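You operate a simulated robot arm through the tools that you are given. There is no shell and no other tool. Be economical: measure what you need, move in short steps, check, and stop when the job is done.

You are at the controls of a simulated robot arm. One attempt, no reset.

Task
Clamp the brown offcut and sand its burr off with the extractor running.
Fine: in the cradle; block back, extractor off at the end. Set down upright: sanding block. What is to be rubbed or washed off counts as gone when no trace of it is left.

It is judged by the outcome, as a careful person would: the job done as asked, and still so three seconds after it is handed in. It fails if anything else is knocked over, pushed out of place, dropped, spilled or broken.

Robot
A 7-joint arm with a two-finger parallel gripper, fixed in place. Base frame: the origin is at the foot of the arm, x ahead of it, y to its left, z up; the work surface is at about z = 0. Units: mm, degrees, N and s.
With the tool pointing down near the work surface it reaches from about 240 to 620 mm from the base axis. Its first joint turns from -66.0 to 66.0 degrees. Payload 2.6 kg.
Tool frame: the origin (TCP) lies between the finger pads and is the grasp point; the fingertips stand 30 mm ahead of it; z points along the fingers, y is the line along which they close. The gripper opens to 94 mm. The fingers are 28 mm wide and 10 mm thick; the gripper's body (50 by 96 mm) begins 55 mm behind the TCP.
Orientation is that of the tool frame in the base frame, as a unit quaternion [x, y, z, w]. With the fingers straight down and closing along the base's y, the tool's x points along the base's -x, its y along +y and its z along -z.

Tools
- The arm moves only by the tool step_arm. Its argument "rows" is a list of rows, each a list of 7 numbers: the shift along the tool's x, y, z in mm, then the turn, a rotation vector about the tool's x, y, z in degrees, then the gripper command, from -1 (shut) to 1 (fully open), values between in proportion. In form: [[x, y, z, wx, wy, wz, hand], ...]. A call has 1 to 10 rows; each row shifts and turns the commanded pose from where the row before left it, along the tool's axes as they then stand. Rows are played at 5 a second. More than 50 mm and 8.6 degrees between two rows, or a gripper value outside its range, and nothing of the call is played. A pose out of reach is approached as far as the arm can. The call stops where the force on the tool passes 90 N (or 10 N more than at its start, if that is more) or the arm is blocked; 0.2 s more then pass. The fingers move at their own pace (about 72 mm/s each) and stop on an object; they squeeze with about 44 N. The grip force told is the motor's: it shows also when the fingers shut on nothing. Time passes only in rows, and 0.2 s behind the last, so rows that do not move let the fingers close. The reply holds the time, the measured pose of the TCP, the force on the tool along the base axes, the opening and the grip force, in the units named above and with some noise, with the torque about the TCP (base axes, N m) and any sound that the robot's microphone picked up.
- Cameras (640 x 400 px; columns grow to the right, rows downward): "scene" is fixed at [33.3, 434.1, 557.2]; the picture's right is [-0.78, -0.63, 0.00], its down [-0.40, 0.49, -0.77] and it looks along [0.49, -0.60, -0.63] (base axes); focal length 306 px, centre (320, 200). "wrist" rides on the gripper at [76, 14, -102] in the tool frame; the picture's right is [-0.18, 0.98, 0.00], its down [-0.75, -0.14, -0.64] and it looks along [-0.63, -0.12, 0.77] (tool axes); focal length 243 px, centre (320, 200). There is no depth. A picture from a camera that has moved, and an enlarged one, comes with that camera's place and axes in the base frame and with its lens.
- get_image(camera): a new picture of that camera. The clock stands still meanwhile.
- inspect(camera, box): a new picture of the part [left, top, right, bottom] of that camera's present view, enlarged. The clock stands still meanwhile.
- job_done(): hands the job in; it is judged then, once.

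Go step by step. Nothing tells you positions but the pictures and the camera data: compare them with the known pose of the tool, close in by small moves and look again before you grip or let go. The budget is 120 turns and 68 pictures, counting those below and the enlarged ones. Unless the task says otherwise, let go and move clear before handing in, and close with one line.

The tools are called as a command line: name --pt "numbers of a row" for each row, then --argument value for the rest, lists and objects as JSON in quotes. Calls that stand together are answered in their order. step_arm: Moves the arm, as the interface text tells. Its arguments: {"type":"object","properties":{"rows":{"type":"array"}},"required":["rows"]} The other tools are called the same way: get_image (camera) takes a picture; inspect (camera, box) takes an enlarged picture of a part of a camera's view; job_done () hands the job in.

At the start:

```text
t: 0.0
position: [446.8, 32.2, 326.6]
ee_rot: [0.0, 1.0, 0.0, -0.001]
wrist_force: [-0.6, 0.0, -1.4]
ft_torque: [0.0, 0.0, -0.02]
opening: 93.9
gripper_force: 0.0
```

scene: 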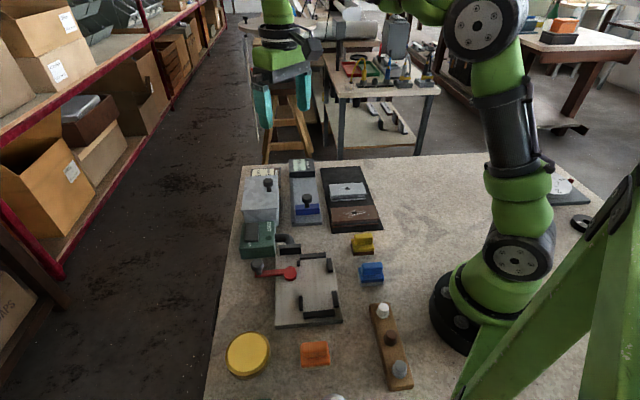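
wrist: 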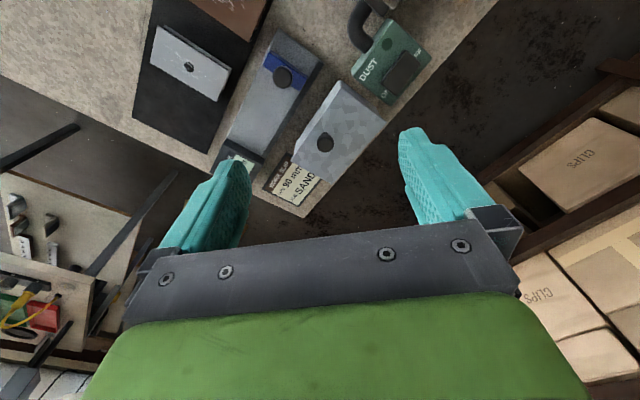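

I see a bench with a clamp/cradle (red handle), sanding blocks, a dust extractor switch and offcuts. I enlarge the scene to identify the items.

inspect --camera "scene" --box '[220, 150, 400, 262]'

inspect --camera "scene" --box '[210, 230, 430, 400]'

inspect --camera "wrist" --box '[130, 0, 450, 220]'

```text
3.56 times, centred on (310, 206) of scene
camera zoom: at [33.3, 434.1, 557.2], right [-0.78, -0.63, 0.0], down [-0.4, 0.49, -0.77], along [0.49, -0.6, -0.63], focal length 1087 px, centre (356, 179)
```

zoom: 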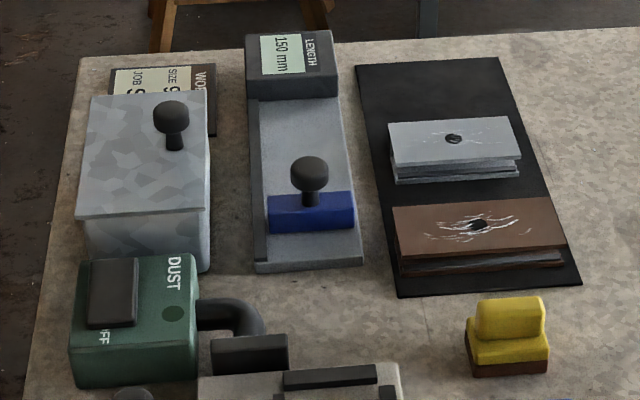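

```text
2.35 times, centred on (320, 315) of scene
camera zoom: at [33.3, 434.1, 557.2], right [-0.78, -0.63, 0.0], down [-0.4, 0.49, -0.77], along [0.49, -0.6, -0.63], focal length 719 px, centre (320, -71)
```

zoom: 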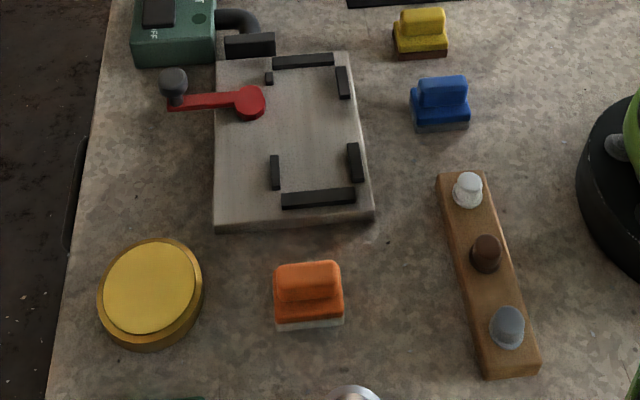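

```text
1.82 times, centred on (290, 110) of wrist
camera zoom: at [371.1, 47.2, 429.5], right [0.18, 0.98, 0.0], down [0.75, -0.14, 0.64], along [0.63, -0.12, -0.77], focal length 441 px, centre (374, 364)
```

zoom: 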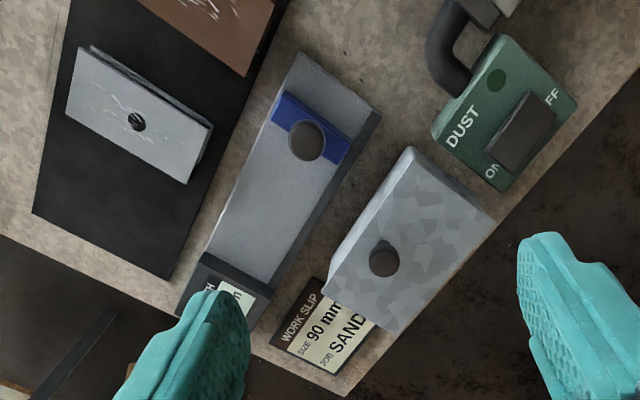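

The brown offcut lies on the black mat near (340,-86), the cradle near (286,166), and the extractor switch near (468,142). A work slip is partly hidden behind a box, so I move in to read it.

step_arm --pt "-25 -29 15 0 0 0 1" --pt "-25 -29 15 0 0 0 1" --pt "-25 -29 15 0 0 0 1" --pt "-25 -29 15 0 0 0 1"

get_image --camera "wrist"

```text
t: 1.0
position: [547.6, -84.1, 266.9]
ee_rot: [0.0, 1.0, 0.0, 0.0]
wrist_force: [0.2, -0.3, -0.1]
ft_torque: [-0.03, 0.02, 0.0]
opening: 94.1
gripper_force: 0.1
```

```text
62 pictures are left
camera wrist: at [472.6, -69.0, 370.0], right [0.18, 0.98, 0.0], down [0.75, -0.14, 0.64], along [0.63, -0.12, -0.77], focal length 243 px, centre (320, 200)
```

wrist: 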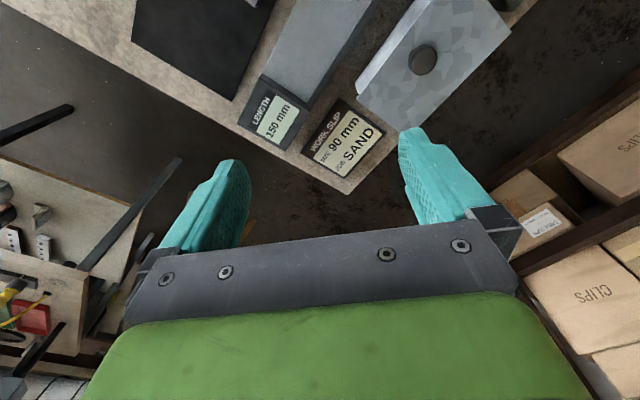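

The slip reads 90 mm / SAND and the gauge 150 mm; neither is part of this job as far as I can see. I yaw the tool by 45° (matching the offcut) and go look at the cradle.

step_arm --pt "0 0 -10 0 0 -7.5 1" --pt "0 0 -10 0 0 -7.5 1" --pt "0 0 -10 0 0 -7.5 1" --pt "0 0 -10 0 0 -7.5 1" --pt "0 0 -10 0 0 -7.5 1" --pt "0 0 -10 0 0 -7.5 1"

step_arm --pt "8.7 42.7 -2 0 0 0 1" --pt "8.7 42.7 -2 0 0 0 1" --pt "8.7 42.7 -2 0 0 0 1" --pt "8.7 42.7 -2 0 0 0 1" --pt "8.7 42.7 -2 0 0 0 1" --pt "8.7 42.7 -2 0 0 0 1"

get_image --camera "wrist"

```text
t: 2.4
position: [544.3, -44.2, 310.8]
ee_rot: [-0.383, 0.924, 0.0, 0.0]
wrist_force: [0.3, 0.2, -0.5]
ft_torque: [-0.01, 0.01, 0.0]
opening: 94.0
gripper_force: 0.1
out of reach, approached as far as the arm can: row 4, 5, 6
```

```text
t: 3.8
position: [396.3, 81.3, 333.7]
ee_rot: [-0.382, 0.924, 0.001, 0.0]
wrist_force: [-0.3, 0.0, 0.5]
ft_torque: [0.03, 0.0, -0.01]
opening: 94.0
gripper_force: 0.0
out of reach, approached as far as the arm can: row 1, 2
```

```text
61 pictures are left
camera wrist: at [333.3, 37.6, 435.5], right [-0.56, 0.83, 0.0], down [0.63, 0.43, 0.64], along [0.53, 0.36, -0.77], focal length 243 px, centre (320, 200)
```

wrist: 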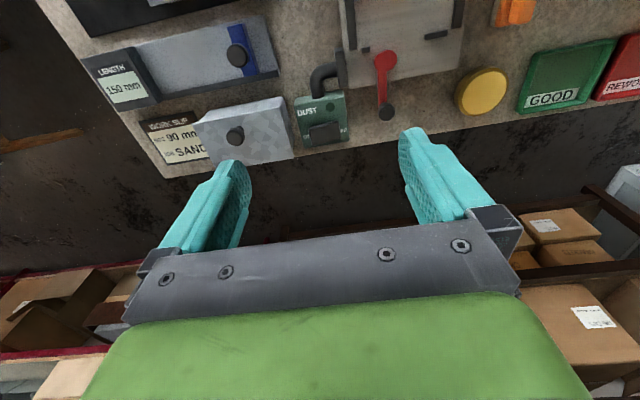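

Trays GOOD and REWORK exist farther left. I back off to see the cradle fully.

step_arm --pt "40 0 0 0 0 0 1" --pt "40 0 0 0 0 0 1" --pt "40 0 0 0 0 0 1"

get_image --camera "wrist"

```text
t: 4.6
position: [311.8, -3.8, 331.8]
ee_rot: [-0.383, 0.924, 0.0, 0.0]
wrist_force: [0.6, -0.2, 0.6]
ft_torque: [-0.04, -0.05, 0.01]
opening: 94.1
gripper_force: 0.0
```

```text
60 pictures are left
camera wrist: at [248.2, -46.8, 435.0], right [-0.57, 0.82, 0.0], down [0.63, 0.43, 0.64], along [0.53, 0.36, -0.77], focal length 243 px, centre (320, 200)
```

wrist: 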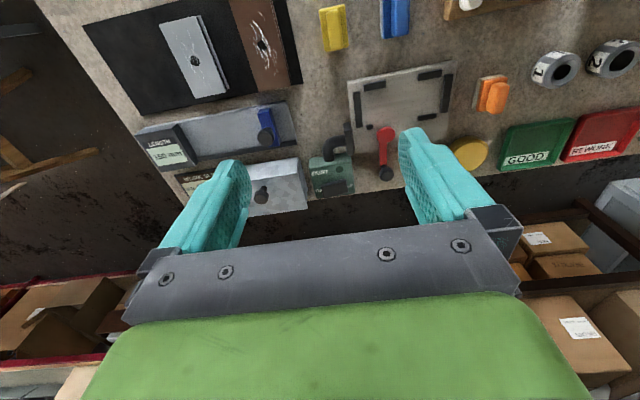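

inspect --camera "wrist" --box '[300, 0, 500, 200]'

inspect --camera "wrist" --box '[80, 0, 320, 150]'

inspect --camera "scene" --box '[330, 220, 400, 290]'

inspect --camera "scene" --box '[230, 230, 350, 330]'

```text
2.00 times, centred on (400, 100) of wrist
camera zoom: at [248.2, -46.8, 435.0], right [-0.57, 0.82, 0.0], down [0.63, 0.43, 0.64], along [0.53, 0.36, -0.77], focal length 485 px, centre (160, 400)
```

zoom: 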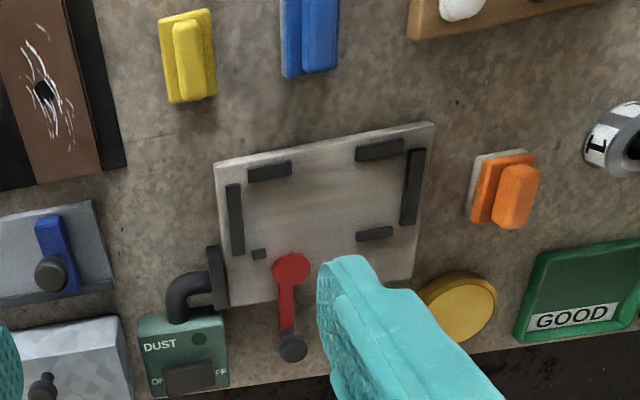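

```text
2.67 times, centred on (200, 75) of wrist
camera zoom: at [248.2, -46.8, 435.0], right [-0.57, 0.82, 0.0], down [0.63, 0.43, 0.64], along [0.53, 0.36, -0.77], focal length 647 px, centre (640, 533)
```

zoom: 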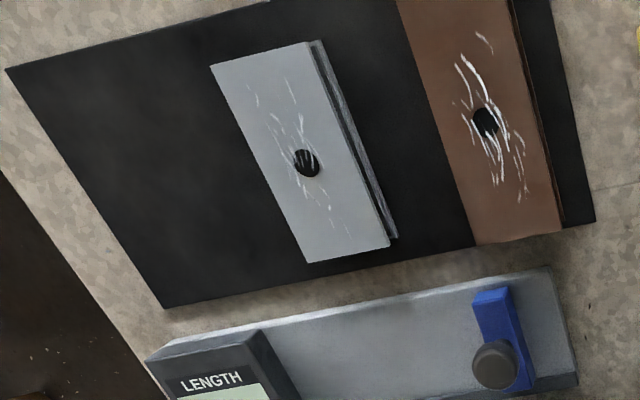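

```text
5.71 times, centred on (365, 255) of scene
camera zoom: at [33.3, 434.1, 557.2], right [-0.78, -0.63, 0.0], down [-0.4, 0.49, -0.77], along [0.49, -0.6, -0.63], focal length 1746 px, centre (63, -114)
```

zoom: 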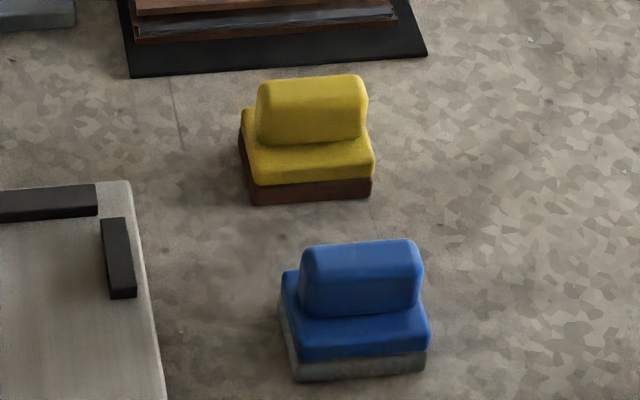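

```text
4.00 times, centred on (290, 280) of scene
camera zoom: at [33.3, 434.1, 557.2], right [-0.78, -0.63, 0.0], down [-0.4, 0.49, -0.77], along [0.49, -0.6, -0.63], focal length 1223 px, centre (440, -120)
```

zoom: 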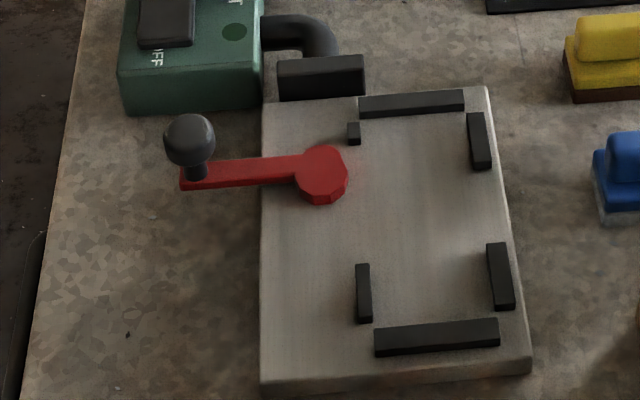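

The brown offcut is about 122×52 mm, centred at (340,-86), with its long axis at 45°. The cradle pocket is near (288,138), turned 90° from it, so I go above the offcut for a closer look.

step_arm --pt "9.5 -19.5 32 0 0 0 1" --pt "9.5 -19.5 32 0 0 0 1" --pt "9.5 -19.5 32 0 0 0 1" --pt "9.5 -19.5 32 0 0 0 1"

get_image --camera "wrist"

inspect --camera "scene" --box '[310, 160, 400, 240]'

```text
t: 5.6
position: [340.0, -86.8, 204.3]
ee_rot: [-0.382, 0.924, 0.0, 0.0]
wrist_force: [0.8, 0.5, -0.2]
ft_torque: [-0.04, -0.01, 0.01]
opening: 93.9
gripper_force: 0.1
```

```text
55 pictures are left
camera wrist: at [276.3, -129.9, 307.4], right [-0.56, 0.83, 0.0], down [0.63, 0.43, 0.64], along [0.53, 0.36, -0.77], focal length 243 px, centre (320, 200)
```

wrist: 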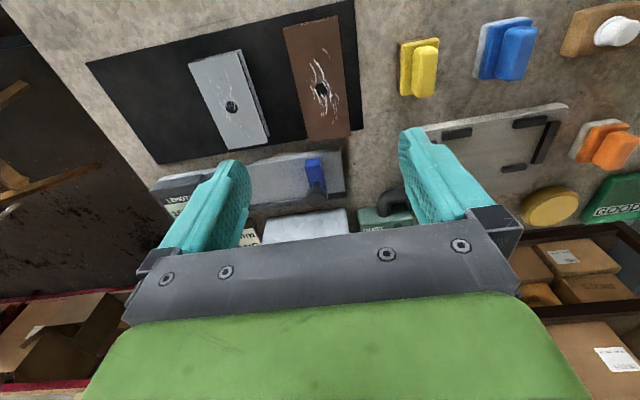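

```text
5.00 times, centred on (355, 200) of scene
camera zoom: at [33.3, 434.1, 557.2], right [-0.78, -0.63, 0.0], down [-0.4, 0.49, -0.77], along [0.49, -0.6, -0.63], focal length 1528 px, centre (145, 200)
```

zoom: 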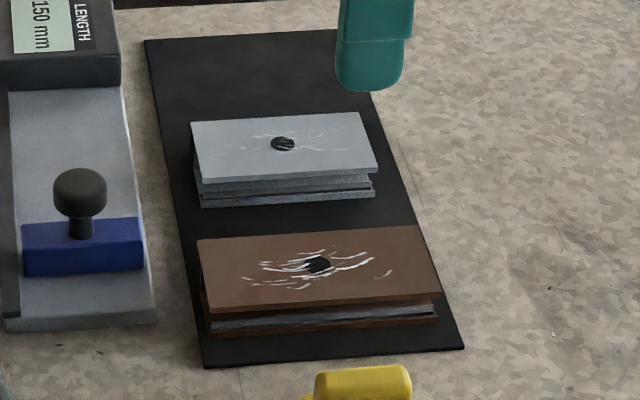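

The offcut is directly under the tool: hole at (340,-86), top at about z=27. I go down with open fingers.

step_arm --pt "0 0 40 0 0 0 1" --pt "0 0 40 0 0 0 1" --pt "0 0 40 0 0 0 1" --pt "0 0 25 0 0 0 1"

inspect --camera "scene" --box '[300, 150, 410, 250]'

```text
t: 6.6
position: [340.5, -85.4, 60.8]
ee_rot: [-0.382, 0.924, 0.0, 0.0]
wrist_force: [-0.4, -0.8, 0.5]
ft_torque: [-0.01, 0.0, -0.04]
opening: 94.0
gripper_force: 0.1
```

```text
4.00 times, centred on (355, 200) of scene
camera zoom: at [33.3, 434.1, 557.2], right [-0.78, -0.63, 0.0], down [-0.4, 0.49, -0.77], along [0.49, -0.6, -0.63], focal length 1223 px, centre (180, 200)
```

zoom: 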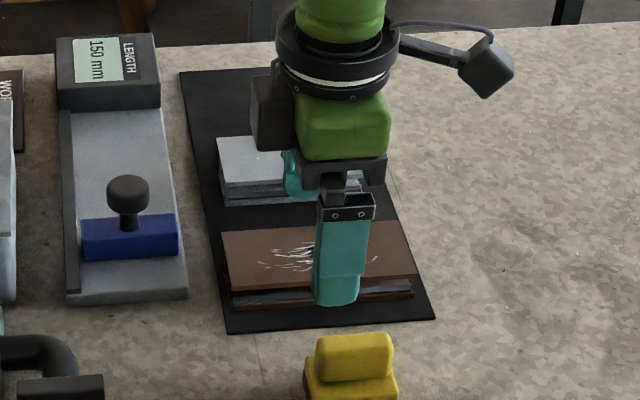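

Fingers straddle the offcut with room to the grey one. I descend to grip height and close.

step_arm --pt "0 0 12 0 0 0 0.6" --pt "0 0 10 0 0 0 0.4" --pt "0 0 0 0 0 0 -0.2" --pt "0 0 0 0 0 0 -1" --pt "0 0 0 0 0 0 -1" --pt "0 0 0 0 0 0 -1"

inspect --camera "scene" --box '[300, 150, 410, 250]'

```text
t: 8.0
position: [339.9, -84.9, 37.1]
ee_rot: [-0.382, 0.924, 0.0, -0.001]
wrist_force: [0.4, -0.1, -0.1]
ft_torque: [0.01, 0.0, 0.01]
opening: 52.6
gripper_force: 44.0
```

```text
4.00 times, centred on (355, 200) of scene
camera zoom: at [33.3, 434.1, 557.2], right [-0.78, -0.63, 0.0], down [-0.4, 0.49, -0.77], along [0.49, -0.6, -0.63], focal length 1223 px, centre (180, 200)
```

zoom: 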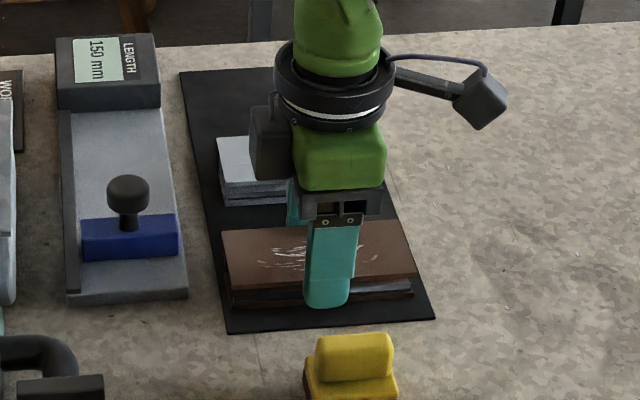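

The offcut is held (52.6 mm). I lift it and turn 90°.

step_arm --pt "0 0 -30 0 0 0 -1" --pt "0 0 -40 0 0 0 -1" --pt "0 0 -40 0 0 0 -1" --pt "0 0 -40 0 0 0 -1" --pt "0 0 0 0 0 7.5 -1" --pt "0 0 0 0 0 7.5 -1" --pt "0 0 0 0 0 7.5 -1" --pt "0 0 0 0 0 7.5 -1" --pt "0 0 0 0 0 7.5 -1" --pt "0 0 0 0 0 7.5 -1"

step_arm --pt "0 0 0 0 0 7.5 -1" --pt "0 0 0 0 0 7.5 -1" --pt "0 0 0 0 0 7.5 -1" --pt "0 0 0 0 0 7.5 -1" --pt "0 0 0 0 0 7.5 -1" --pt "0 0 0 0 0 7.5 -1"

get_image --camera "wrist"

```text
t: 10.2
position: [340.1, -85.8, 187.7]
ee_rot: [0.002, 1.0, 0.0, -0.001]
wrist_force: [-1.0, 0.3, -0.4]
ft_torque: [0.01, 0.0, 0.03]
opening: 52.3
gripper_force: 43.8
```

```text
t: 11.6
position: [339.1, -85.7, 187.8]
ee_rot: [0.384, 0.923, 0.0, -0.001]
wrist_force: [0.3, 0.4, -0.9]
ft_torque: [-0.03, -0.03, 0.04]
opening: 52.6
gripper_force: 43.8
```

```text
51 pictures are left
camera wrist: at [296.8, -21.3, 290.8], right [0.83, 0.56, 0.0], down [0.43, -0.63, 0.64], along [0.36, -0.53, -0.77], focal length 243 px, centre (320, 200)
```

wrist: 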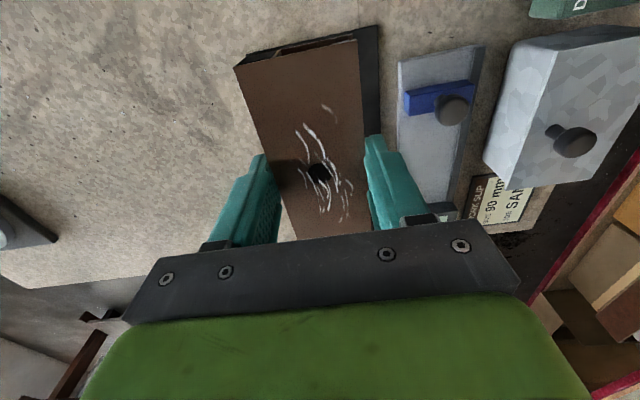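

The offcut is now aligned with the cradle's axis. I carry it over the pocket and check the alignment.

step_arm --pt "38.9 24.4 0 0 0 0 -1" --pt "38.9 24.4 0 0 0 0 -1" --pt "38.9 24.4 5 0 0 0 -1" --pt "38.9 24.4 15 0 0 0 -1" --pt "38.9 24.4 30 0 0 0 -1"

get_image --camera "wrist"

inspect --camera "scene" --box '[230, 180, 370, 330]'

```text
refused: row 5 steps farther than a row can; nothing moved
```

```text
50 pictures are left
camera wrist: at [296.8, -21.3, 290.8], right [0.83, 0.56, 0.0], down [0.43, -0.63, 0.64], along [0.36, -0.53, -0.77], focal length 243 px, centre (320, 200)
```

wrist: 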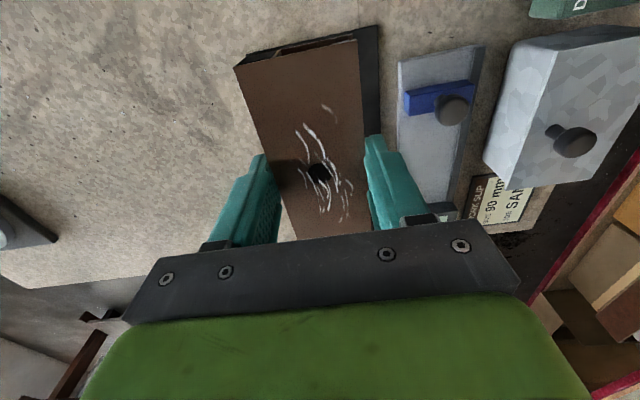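

```text
2.67 times, centred on (300, 255) of scene
camera zoom: at [33.3, 434.1, 557.2], right [-0.78, -0.63, 0.0], down [-0.4, 0.49, -0.77], along [0.49, -0.6, -0.63], focal length 815 px, centre (373, 53)
```

zoom: 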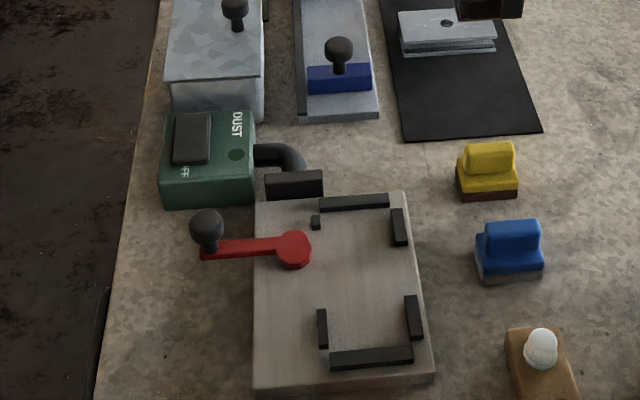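

One row was too long, so nothing moved; I split it up.

step_arm --pt "38.9 24.4 0 0 0 0 -1" --pt "38.9 24.4 0 0 0 0 -1" --pt "38.9 24.4 0 0 0 0 -1" --pt "38.9 24.4 0 0 0 0 -1" --pt "38.9 24.4 10 0 0 0 -1" --pt "0 0 30 0 0 0 -1"

get_image --camera "wrist"

inspect --camera "scene" --box '[230, 200, 350, 330]'

```text
t: 13.0
position: [289.2, 138.4, 146.2]
ee_rot: [0.384, 0.923, 0.001, 0.001]
wrist_force: [0.2, 0.4, -1.3]
ft_torque: [-0.02, 0.02, -0.03]
opening: 52.4
gripper_force: 43.6
```

```text
48 pictures are left
camera wrist: at [245.9, 203.1, 250.1], right [0.83, 0.56, 0.0], down [0.43, -0.63, 0.64], along [0.36, -0.53, -0.77], focal length 243 px, centre (320, 200)
```

wrist: 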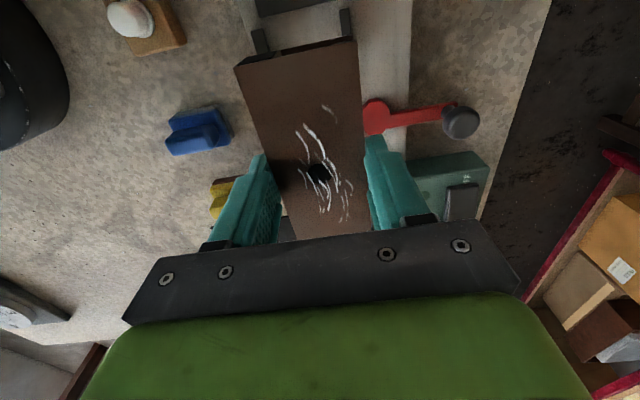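

```text
3.08 times, centred on (290, 265) of scene
camera zoom: at [33.2, 434.1, 557.2], right [-0.78, -0.63, 0.0], down [-0.4, 0.49, -0.77], along [0.49, -0.6, -0.63], focal length 940 px, centre (412, 0)
```

zoom: 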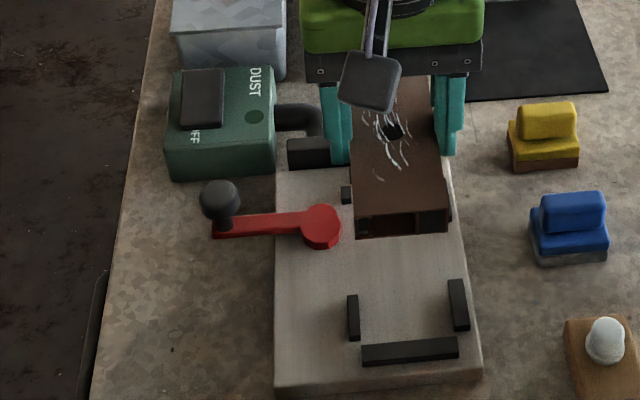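

Pocket measured from both cameras: centre about n=300 mm across, and the piece is 2–3 mm too far. I correct this and go down.

step_arm --pt "2 -2.5 30 0 0 0 -1" --pt "0 0 25 0 0 0 -1" --pt "0 0 20 0 0 0 -1"

get_image --camera "wrist"

inspect --camera "scene" --box '[250, 230, 350, 330]'

```text
t: 13.8
position: [286.0, 138.4, 72.3]
ee_rot: [0.383, 0.924, 0.0, 0.0]
wrist_force: [0.0, 0.7, -0.4]
ft_torque: [-0.02, -0.01, -0.02]
opening: 52.3
gripper_force: 44.6
```

```text
46 pictures are left
camera wrist: at [243.2, 202.5, 175.7], right [0.83, 0.56, 0.0], down [0.43, -0.63, 0.64], along [0.36, -0.53, -0.77], focal length 243 px, centre (320, 200)
```

wrist: 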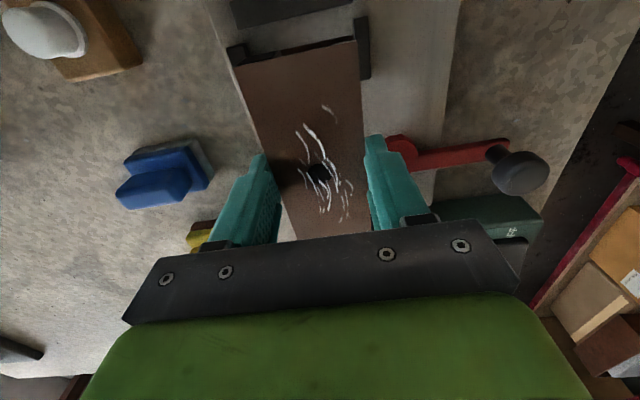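

```text
4.00 times, centred on (300, 280) of scene
camera zoom: at [33.3, 434.1, 557.2], right [-0.78, -0.63, 0.0], down [-0.4, 0.49, -0.77], along [0.49, -0.6, -0.63], focal length 1223 px, centre (400, -120)
```

zoom: 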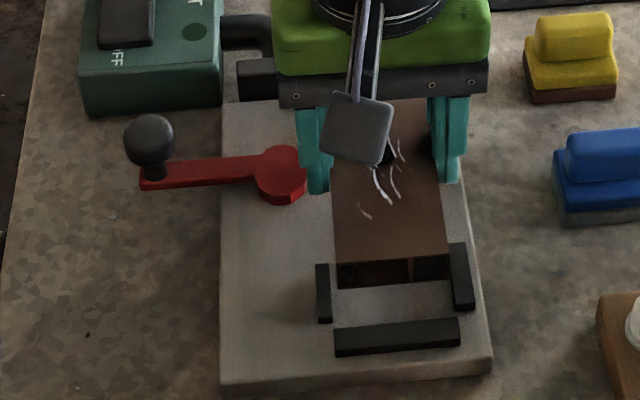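

The alignment is good with clearances all round. I lower toward the plate in small steps.

step_arm --pt "1 0 10 0 0 0 -1" --pt "0 0 7 0 0 0 -1" --pt "0 0 3 0 0 0 -1"

inspect --camera "scene" --box '[250, 230, 350, 330]'

```text
t: 14.6
position: [284.4, 139.2, 52.9]
ee_rot: [0.383, 0.924, 0.001, 0.0]
wrist_force: [-0.1, -0.5, -1.3]
ft_torque: [-0.03, 0.0, -0.03]
opening: 52.7
gripper_force: 44.4
```

```text
4.00 times, centred on (300, 280) of scene
camera zoom: at [33.3, 434.1, 557.2], right [-0.78, -0.63, 0.0], down [-0.4, 0.49, -0.77], along [0.49, -0.6, -0.63], focal length 1223 px, centre (400, -120)
```

zoom: 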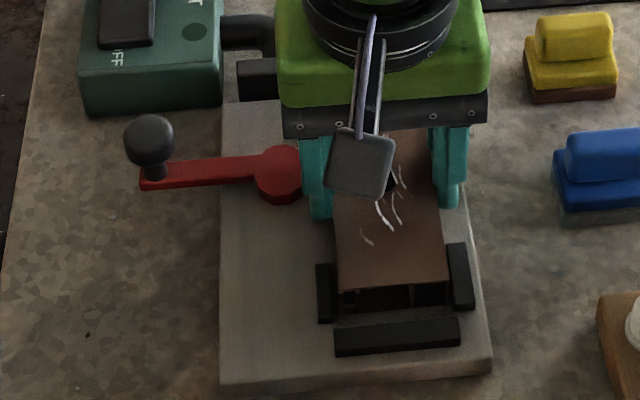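

step_arm --pt "0 0 3 0 0 0 -1" --pt "0 0 2 0 0 0 -1" --pt "0 0 0 0 0 0 -1"

step_arm --pt "0 0 2 0 0 0 -1" --pt "0 0 0 0 0 0 -1"

```text
t: 15.4
position: [285.6, 138.4, 49.0]
ee_rot: [0.384, 0.924, 0.001, 0.0]
wrist_force: [-6.4, -4.4, 32.6]
ft_torque: [-0.2, 0.23, -0.04]
opening: 52.6
gripper_force: 44.5
```

```text
t: 16.0
position: [286.7, 139.2, 46.1]
ee_rot: [0.382, 0.924, 0.001, 0.001]
wrist_force: [-3.1, -3.1, 34.1]
ft_torque: [-0.16, 0.3, 0.0]
opening: 52.7
gripper_force: 44.1
```

There is contact at about z=48 with a slight sideways push; I check how it sits.

inspect --camera "scene" --box '[260, 240, 350, 330]'

get_image --camera "wrist"

```text
4.44 times, centred on (305, 285) of scene
camera zoom: at [33.2, 434.0, 557.2], right [-0.78, -0.63, 0.0], down [-0.4, 0.49, -0.77], along [0.49, -0.6, -0.63], focal length 1358 px, centre (387, -178)
```

zoom: 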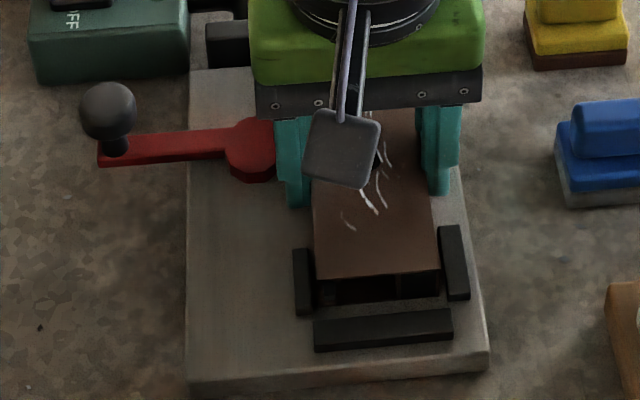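

```text
42 pictures are left
camera wrist: at [242.4, 202.9, 149.0], right [0.83, 0.56, 0.0], down [0.43, -0.63, 0.64], along [0.36, -0.53, -0.77], focal length 243 px, centre (320, 200)
```

wrist: 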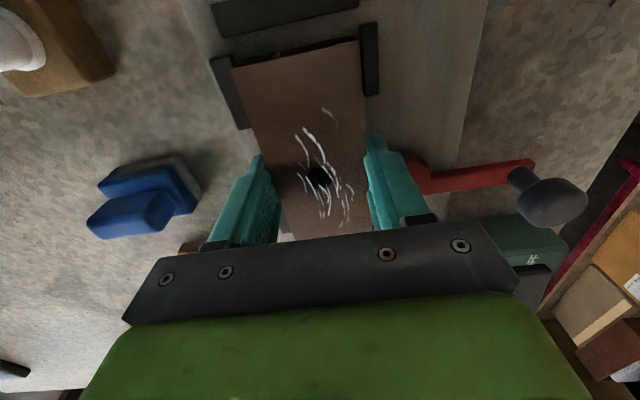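

The piece lies between all the fences. I open a little and lift off.

step_arm --pt "0 0 -1 0 0 0 0.3" --pt "0 0 0 0 0 0 0.35" --pt "0 0 -15 0 0 0 0.35" --pt "0 0 -30 0 0 0 0.4" --pt "0 0 -40 0 0 0 1" --pt "0 0 -40 0 0 0 1" --pt "30 0 -30 0 0 0 1"

get_image --camera "wrist"

inspect --camera "scene" --box '[230, 230, 350, 330]'

```text
t: 17.6
position: [264.4, 158.3, 201.2]
ee_rot: [0.384, 0.923, 0.001, 0.0]
wrist_force: [-0.4, 0.2, 0.9]
ft_torque: [0.0, -0.03, 0.02]
opening: 94.0
gripper_force: 0.2
```

```text
41 pictures are left
camera wrist: at [221.3, 223.3, 304.9], right [0.83, 0.56, 0.0], down [0.43, -0.63, 0.64], along [0.36, -0.53, -0.77], focal length 243 px, centre (320, 200)
```

wrist: 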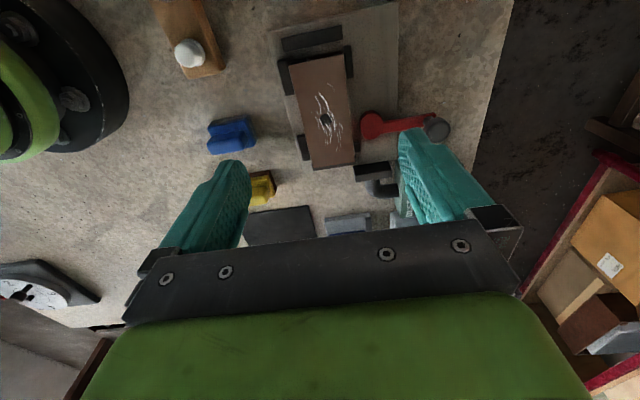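

```text
4.00 times, centred on (290, 280) of scene
camera zoom: at [33.3, 434.1, 557.2], right [-0.78, -0.63, 0.0], down [-0.4, 0.49, -0.77], along [0.49, -0.6, -0.63], focal length 1223 px, centre (440, -120)
```

zoom: 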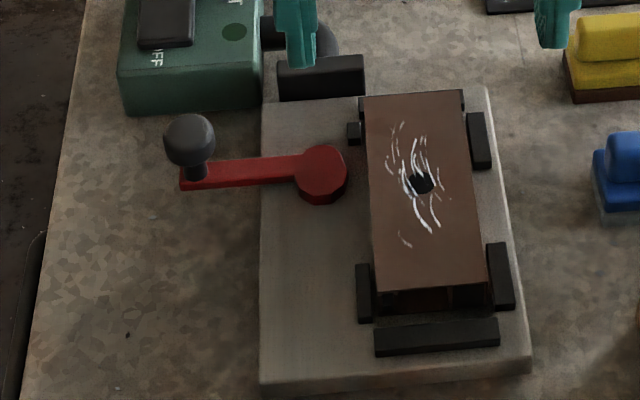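

The offcut is in the cradle. The lever knob is near (381,205,64) and its pivot near (333,164); I go above the knob.

step_arm --pt "-16.5 38.7 5 0 0 0 1" --pt "-16.5 38.7 5 0 0 0 1" --pt "-16.5 38.7 5 0 0 0 1" --pt "0 0 35 0 0 0 0"

get_image --camera "wrist"

inspect --camera "scene" --box '[220, 220, 320, 320]'

```text
t: 18.6
position: [380.6, 206.8, 150.3]
ee_rot: [0.383, 0.924, -0.001, 0.001]
wrist_force: [-0.5, 0.6, -0.2]
ft_torque: [-0.01, 0.0, 0.0]
opening: 46.6
gripper_force: 0.1
```

```text
39 pictures are left
camera wrist: at [337.5, 271.0, 253.8], right [0.83, 0.56, 0.0], down [0.43, -0.63, 0.64], along [0.36, -0.53, -0.77], focal length 243 px, centre (320, 200)
```

wrist: 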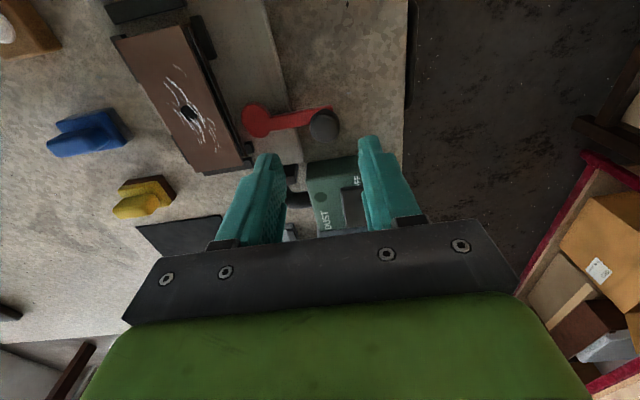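

```text
4.00 times, centred on (270, 270) of scene
camera zoom: at [33.3, 434.1, 557.2], right [-0.78, -0.63, 0.0], down [-0.4, 0.49, -0.77], along [0.49, -0.6, -0.63], focal length 1223 px, centre (520, -80)
```

zoom: 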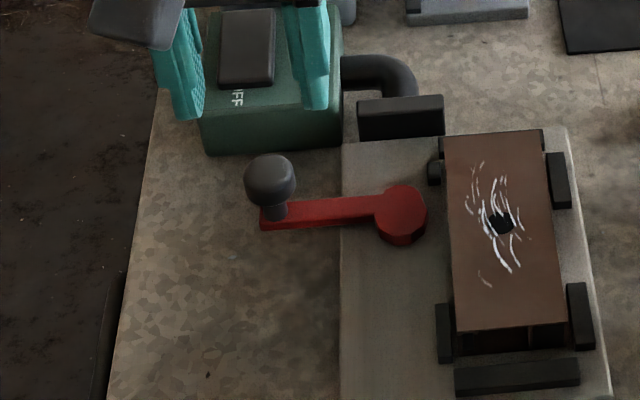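

Two views agree: knob at (382,208,67). I descend and grip it.

step_arm --pt "0 1.8 30 0 0 0 0" --pt "0 0 35 0 0 0 0" --pt "0 0 0 0 0 0 -1" --pt "0 0 0 0 0 0 -1" --pt "0 0 0 0 0 0 -1"

inspect --camera "scene" --box '[220, 220, 320, 320]'

```text
t: 19.8
position: [383.4, 208.0, 85.7]
ee_rot: [0.382, 0.924, 0.001, 0.0]
wrist_force: [8.3, 6.2, -9.9]
ft_torque: [0.21, -0.22, 0.14]
opening: 22.6
gripper_force: 44.8
```

```text
4.00 times, centred on (270, 270) of scene
camera zoom: at [33.3, 434.1, 557.1], right [-0.78, -0.63, 0.0], down [-0.4, 0.49, -0.77], along [0.49, -0.6, -0.63], focal length 1223 px, centre (520, -80)
```

zoom: 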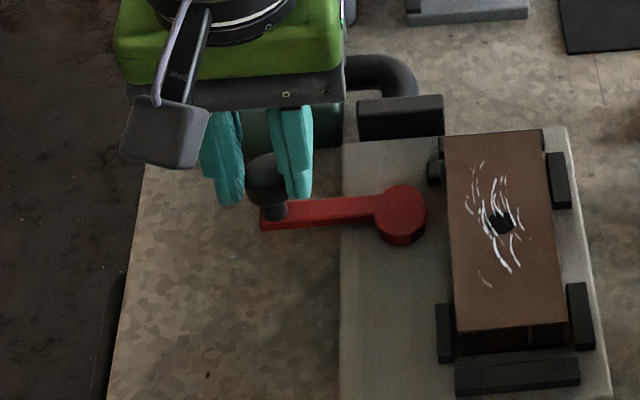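

The knob is gripped. I swing the lever counter-clockwise (away from the hood) in small arc steps about the pivot.

step_arm --pt "8.6 -0.6 0 0 0 -8 -1" --pt "8.6 -0.6 0 0 0 -8 -1"

```text
t: 20.4
position: [368.0, 217.7, 87.2]
ee_rot: [0.251, 0.968, -0.001, -0.002]
wrist_force: [-6.5, -2.9, -0.3]
ft_torque: [-0.12, 0.07, -0.34]
opening: 22.4
gripper_force: 44.8
```

step_arm --pt "8.6 -0.6 0 0 0 -8 -1" --pt "8.6 -0.6 0 0 0 -8 -1" --pt "8.6 -0.6 0 0 0 -8 -1" --pt "8.6 -0.6 0 0 0 -8 -1"

inspect --camera "scene" --box '[230, 230, 350, 330]'

```text
t: 21.4
position: [337.6, 220.8, 86.9]
ee_rot: [-0.021, 1.0, -0.003, -0.001]
wrist_force: [-5.6, -38.6, 19.7]
ft_torque: [-1.3, 0.46, -0.65]
opening: 22.5
gripper_force: 45.0
```

```text
4.00 times, centred on (290, 280) of scene
camera zoom: at [33.2, 434.0, 557.2], right [-0.78, -0.63, 0.0], down [-0.4, 0.49, -0.77], along [0.49, -0.6, -0.63], focal length 1223 px, centre (440, -120)
```

zoom: 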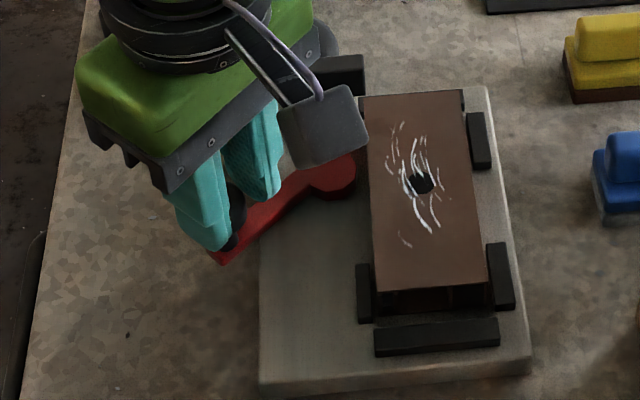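

The motion fits a shorter arm, radius ≈58 about (344,164). I correct the radius and continue.

step_arm --pt "5.6 -6.4 0 0 0 -8 -1" --pt "7.9 -1.0 0 0 0 -8 -1"

```text
t: 22.0
position: [321.5, 216.4, 86.6]
ee_rot: [-0.166, 0.986, 0.001, 0.0]
wrist_force: [-1.7, -14.9, 1.9]
ft_torque: [-0.58, 0.46, -0.46]
opening: 22.2
gripper_force: 45.2
```

step_arm --pt "7.8 -1.5 0 0 0 -8 -1" --pt "7.8 -1.0 0 0 0 -8 -1"

inspect --camera "scene" --box '[230, 230, 350, 330]'

```text
t: 22.6
position: [307.3, 210.6, 86.9]
ee_rot: [-0.303, 0.953, 0.002, -0.001]
wrist_force: [-4.5, -1.4, -9.4]
ft_torque: [0.0, 0.08, -0.33]
opening: 22.3
gripper_force: 44.9
```

```text
4.00 times, centred on (290, 280) of scene
camera zoom: at [33.3, 434.1, 557.1], right [-0.78, -0.63, 0.0], down [-0.4, 0.49, -0.77], along [0.49, -0.6, -0.63], focal length 1223 px, centre (440, -120)
```

zoom: 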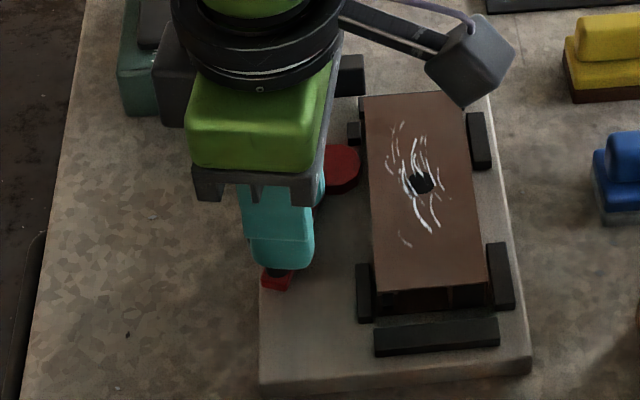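

The cam's edge is nearly at the piece. I continue in single steps watching the force.

step_arm --pt "7.8 -0.7 0 0 0 -8 -1"

step_arm --pt "7.8 -0.7 0 0 0 -8 -1"

inspect --camera "scene" --box '[230, 230, 350, 330]'

```text
t: 23.0
position: [300.6, 205.1, 86.8]
ee_rot: [-0.368, 0.93, 0.002, -0.001]
wrist_force: [-10.4, 5.5, -6.3]
ft_torque: [0.06, 0.43, -0.27]
opening: 22.6
gripper_force: 45.2
```

```text
t: 23.4
position: [297.1, 201.7, 87.6]
ee_rot: [-0.435, 0.9, 0.002, 0.005]
wrist_force: [-0.4, 30.0, -12.3]
ft_torque: [0.73, 0.08, 0.04]
opening: 22.2
gripper_force: 45.0
```

```text
4.00 times, centred on (290, 280) of scene
camera zoom: at [33.3, 434.2, 557.1], right [-0.78, -0.63, 0.0], down [-0.4, 0.49, -0.77], along [0.49, -0.6, -0.63], focal length 1223 px, centre (440, -120)
```

zoom: 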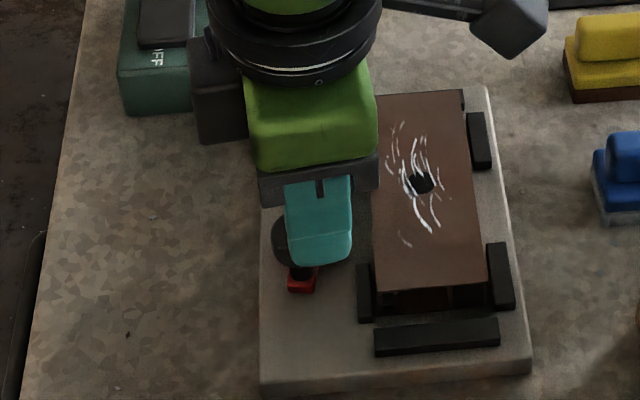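

Resistance rises at ≈90° of swing, and the piece has been nudged against its right fences, so it looks clamped. I open, lift straight up, and check that the lever stays.

step_arm --pt "-2 0 0 0 0 0 -1" --pt "0 0 0 0 0 0 -0.1" --pt "0 0 0 0 0 0 0" --pt "0 0 -30 0 0 0 0" --pt "0 0 -40 0 0 0 0" --pt "0 0 -40 0 0 0 0" --pt "40 0 0 0 0 0 0"

get_image --camera "wrist"

inspect --camera "scene" --box '[230, 230, 350, 330]'

```text
t: 25.0
position: [275.6, 166.2, 196.2]
ee_rot: [-0.431, 0.903, 0.0, 0.0]
wrist_force: [0.2, -0.7, -0.3]
ft_torque: [-0.02, 0.0, 0.01]
opening: 46.9
gripper_force: 0.1
```

```text
33 pictures are left
camera wrist: at [216.4, 117.8, 299.6], right [-0.65, 0.76, 0.0], down [0.58, 0.5, 0.64], along [0.49, 0.42, -0.77], focal length 243 px, centre (320, 200)
```

wrist: 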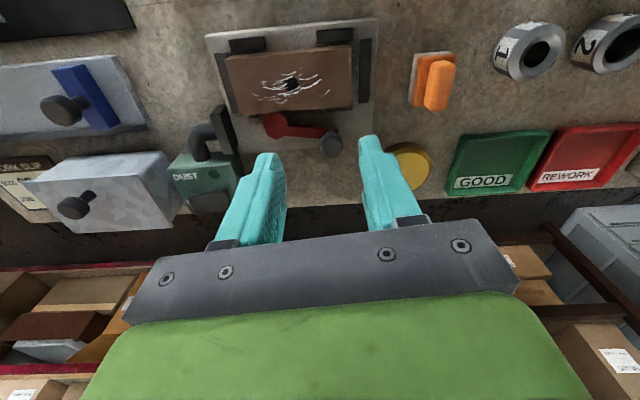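

```text
4.00 times, centred on (290, 280) of scene
camera zoom: at [33.3, 434.1, 557.2], right [-0.78, -0.63, 0.0], down [-0.4, 0.49, -0.77], along [0.49, -0.6, -0.63], focal length 1223 px, centre (440, -120)
```

zoom: 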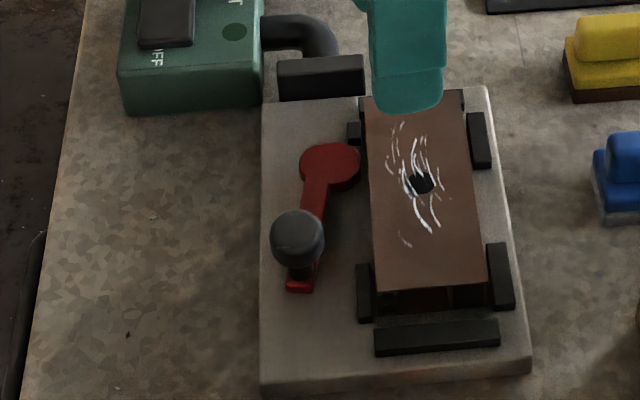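

inspect --camera "scene" --box '[285, 245, 335, 295]'

inspect --camera "wrist" --box '[180, 0, 400, 170]'

```text
8.00 times, centred on (310, 270) of scene
camera zoom: at [33.3, 434.1, 557.2], right [-0.78, -0.63, 0.0], down [-0.4, 0.49, -0.77], along [0.49, -0.6, -0.63], focal length 2445 px, centre (400, -360)
```

zoom: 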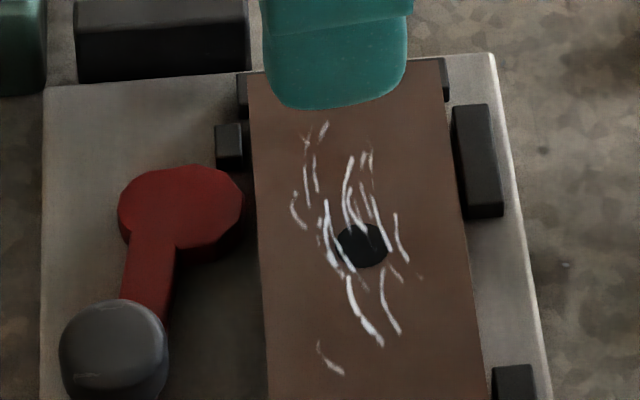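

```text
2.35 times, centred on (290, 85) of wrist
camera zoom: at [216.4, 117.8, 299.6], right [-0.65, 0.76, 0.0], down [0.58, 0.5, 0.64], along [0.49, 0.42, -0.77], focal length 571 px, centre (391, 471)
```

zoom: 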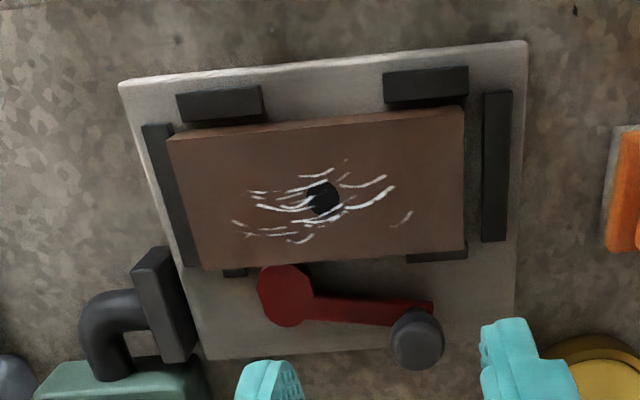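

It's unclear whether the cam touches the piece, so I look at it from straight above.

step_arm --pt "-31 -22 10 0 0 0 0" --pt "-31 -22 10 0 0 0 0" --pt "-31 -22 10 0 0 0 0"

inspect --camera "wrist" --box '[200, 0, 440, 160]'

```text
t: 25.8
position: [385.3, 198.0, 166.5]
ee_rot: [-0.431, 0.902, 0.0, 0.0]
wrist_force: [-0.2, -0.6, 0.3]
ft_torque: [-0.02, 0.01, 0.02]
opening: 47.0
gripper_force: 0.0
```

```text
2.50 times, centred on (320, 80) of wrist
camera zoom: at [326.6, 148.2, 269.7], right [-0.65, 0.76, 0.0], down [0.58, 0.5, 0.64], along [0.49, 0.42, -0.77], focal length 606 px, centre (320, 500)
```

zoom: 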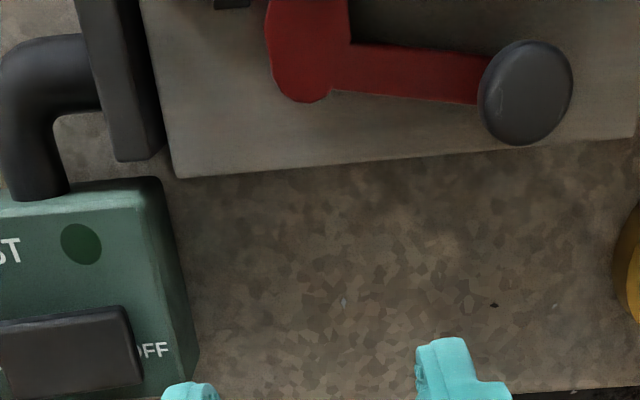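

step_arm --pt "40 0 0 0 0 0 0" --pt "10 0 0 0 0 0 0"

inspect --camera "wrist" --box '[200, 0, 440, 160]'

```text
t: 26.4
position: [353.6, 159.6, 167.5]
ee_rot: [-0.431, 0.903, 0.0, 0.0]
wrist_force: [0.4, 0.1, 1.1]
ft_torque: [0.0, 0.03, 0.03]
opening: 47.0
gripper_force: 0.0
```

```text
2.50 times, centred on (320, 80) of wrist
camera zoom: at [294.2, 109.8, 269.8], right [-0.65, 0.76, 0.0], down [0.58, 0.5, 0.64], along [0.49, 0.42, -0.77], focal length 606 px, centre (320, 500)
```

zoom: 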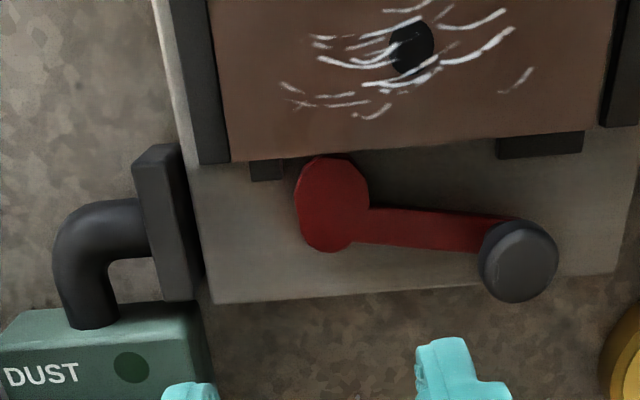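

The cam lobe points at the piece, but a small gap may remain. I re-grip the knob to feel whether it turns further.

step_arm --pt "0 0 0 0 0 6 0.28" --pt "2.2 35 0 0 0 0 0.28" --pt "2.2 35 0 0 0 0 0.28" --pt "0 0 40 0 0 0 0.28" --pt "0 0 40 0 0 0 0.28" --pt "0 0 0 0 0 0 0.28"

inspect --camera "scene" --box '[240, 240, 340, 320]'

step_arm --pt "0 0 0 0 0 0 -1" --pt "0 0 0 0 0 0 -1" --pt "0 0 0 0 0 0 -1"

```text
t: 27.8
position: [300.1, 206.6, 87.5]
ee_rot: [-0.382, 0.924, 0.0, 0.001]
wrist_force: [-0.1, 0.2, 0.4]
ft_torque: [0.04, 0.01, 0.03]
opening: 60.4
gripper_force: 0.0
```

```text
5.00 times, centred on (290, 280) of scene
camera zoom: at [33.3, 434.1, 557.2], right [-0.78, -0.63, 0.0], down [-0.4, 0.49, -0.77], along [0.49, -0.6, -0.63], focal length 1528 px, centre (470, -200)
```

zoom: 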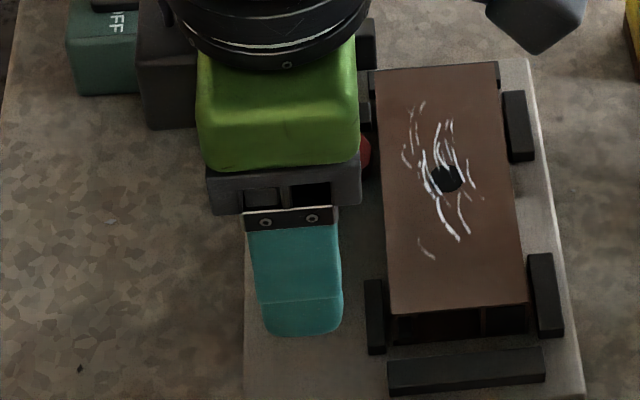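

```text
t: 28.6
position: [300.4, 206.2, 86.9]
ee_rot: [-0.382, 0.924, 0.0, 0.001]
wrist_force: [4.5, -3.6, -6.7]
ft_torque: [0.0, -0.31, -0.04]
opening: 22.3
gripper_force: 45.1
```

step_arm --pt "4 0 0 0 0 -4 -1" --pt "0 0 0 0 0 0 -1"

step_arm --pt "4 -0.3 0 0 0 -4 -1" --pt "0 0 0 0 0 0 -1"

```text
t: 29.2
position: [299.2, 204.4, 88.1]
ee_rot: [-0.416, 0.909, 0.0, 0.005]
wrist_force: [25.1, 9.7, -11.2]
ft_torque: [0.06, -0.49, -0.18]
opening: 22.3
gripper_force: 44.8
```

```text
t: 29.8
position: [294.9, 201.7, 89.3]
ee_rot: [-0.444, 0.896, 0.001, 0.002]
wrist_force: [-8.1, -7.0, 57.0]
ft_torque: [0.29, -0.29, -0.7]
opening: 0.0
gripper_force: 32.9
```

The lever resists firmly, so it is at its clamped end; the knob just slipped from the fingers. I lift off and look.

step_arm --pt "0 0 -20 0 0 0 -1" --pt "0 0 -40 0 0 0 -1" --pt "0 0 -40 0 0 0 -1" --pt "35 0 0 0 0 6 -1"

inspect --camera "scene" --box '[250, 235, 340, 325]'

```text
t: 30.8
position: [272.9, 172.4, 187.0]
ee_rot: [-0.399, 0.917, -0.001, 0.0]
wrist_force: [-0.5, 0.8, 0.2]
ft_torque: [0.01, 0.02, 0.0]
opening: 0.0
gripper_force: 32.7
```

```text
4.44 times, centred on (295, 280) of scene
camera zoom: at [33.3, 434.1, 557.2], right [-0.78, -0.63, 0.0], down [-0.4, 0.49, -0.77], along [0.49, -0.6, -0.63], focal length 1358 px, centre (431, -156)
```

zoom: 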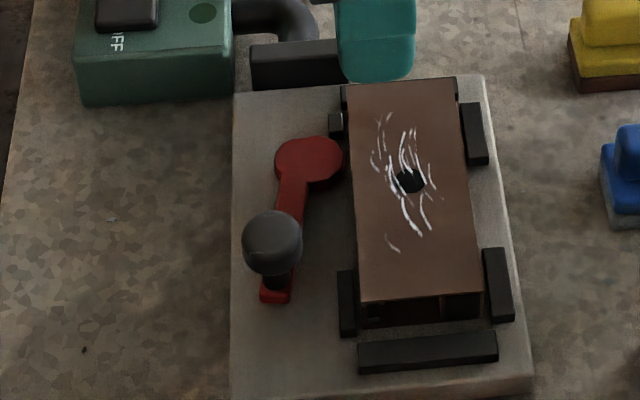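

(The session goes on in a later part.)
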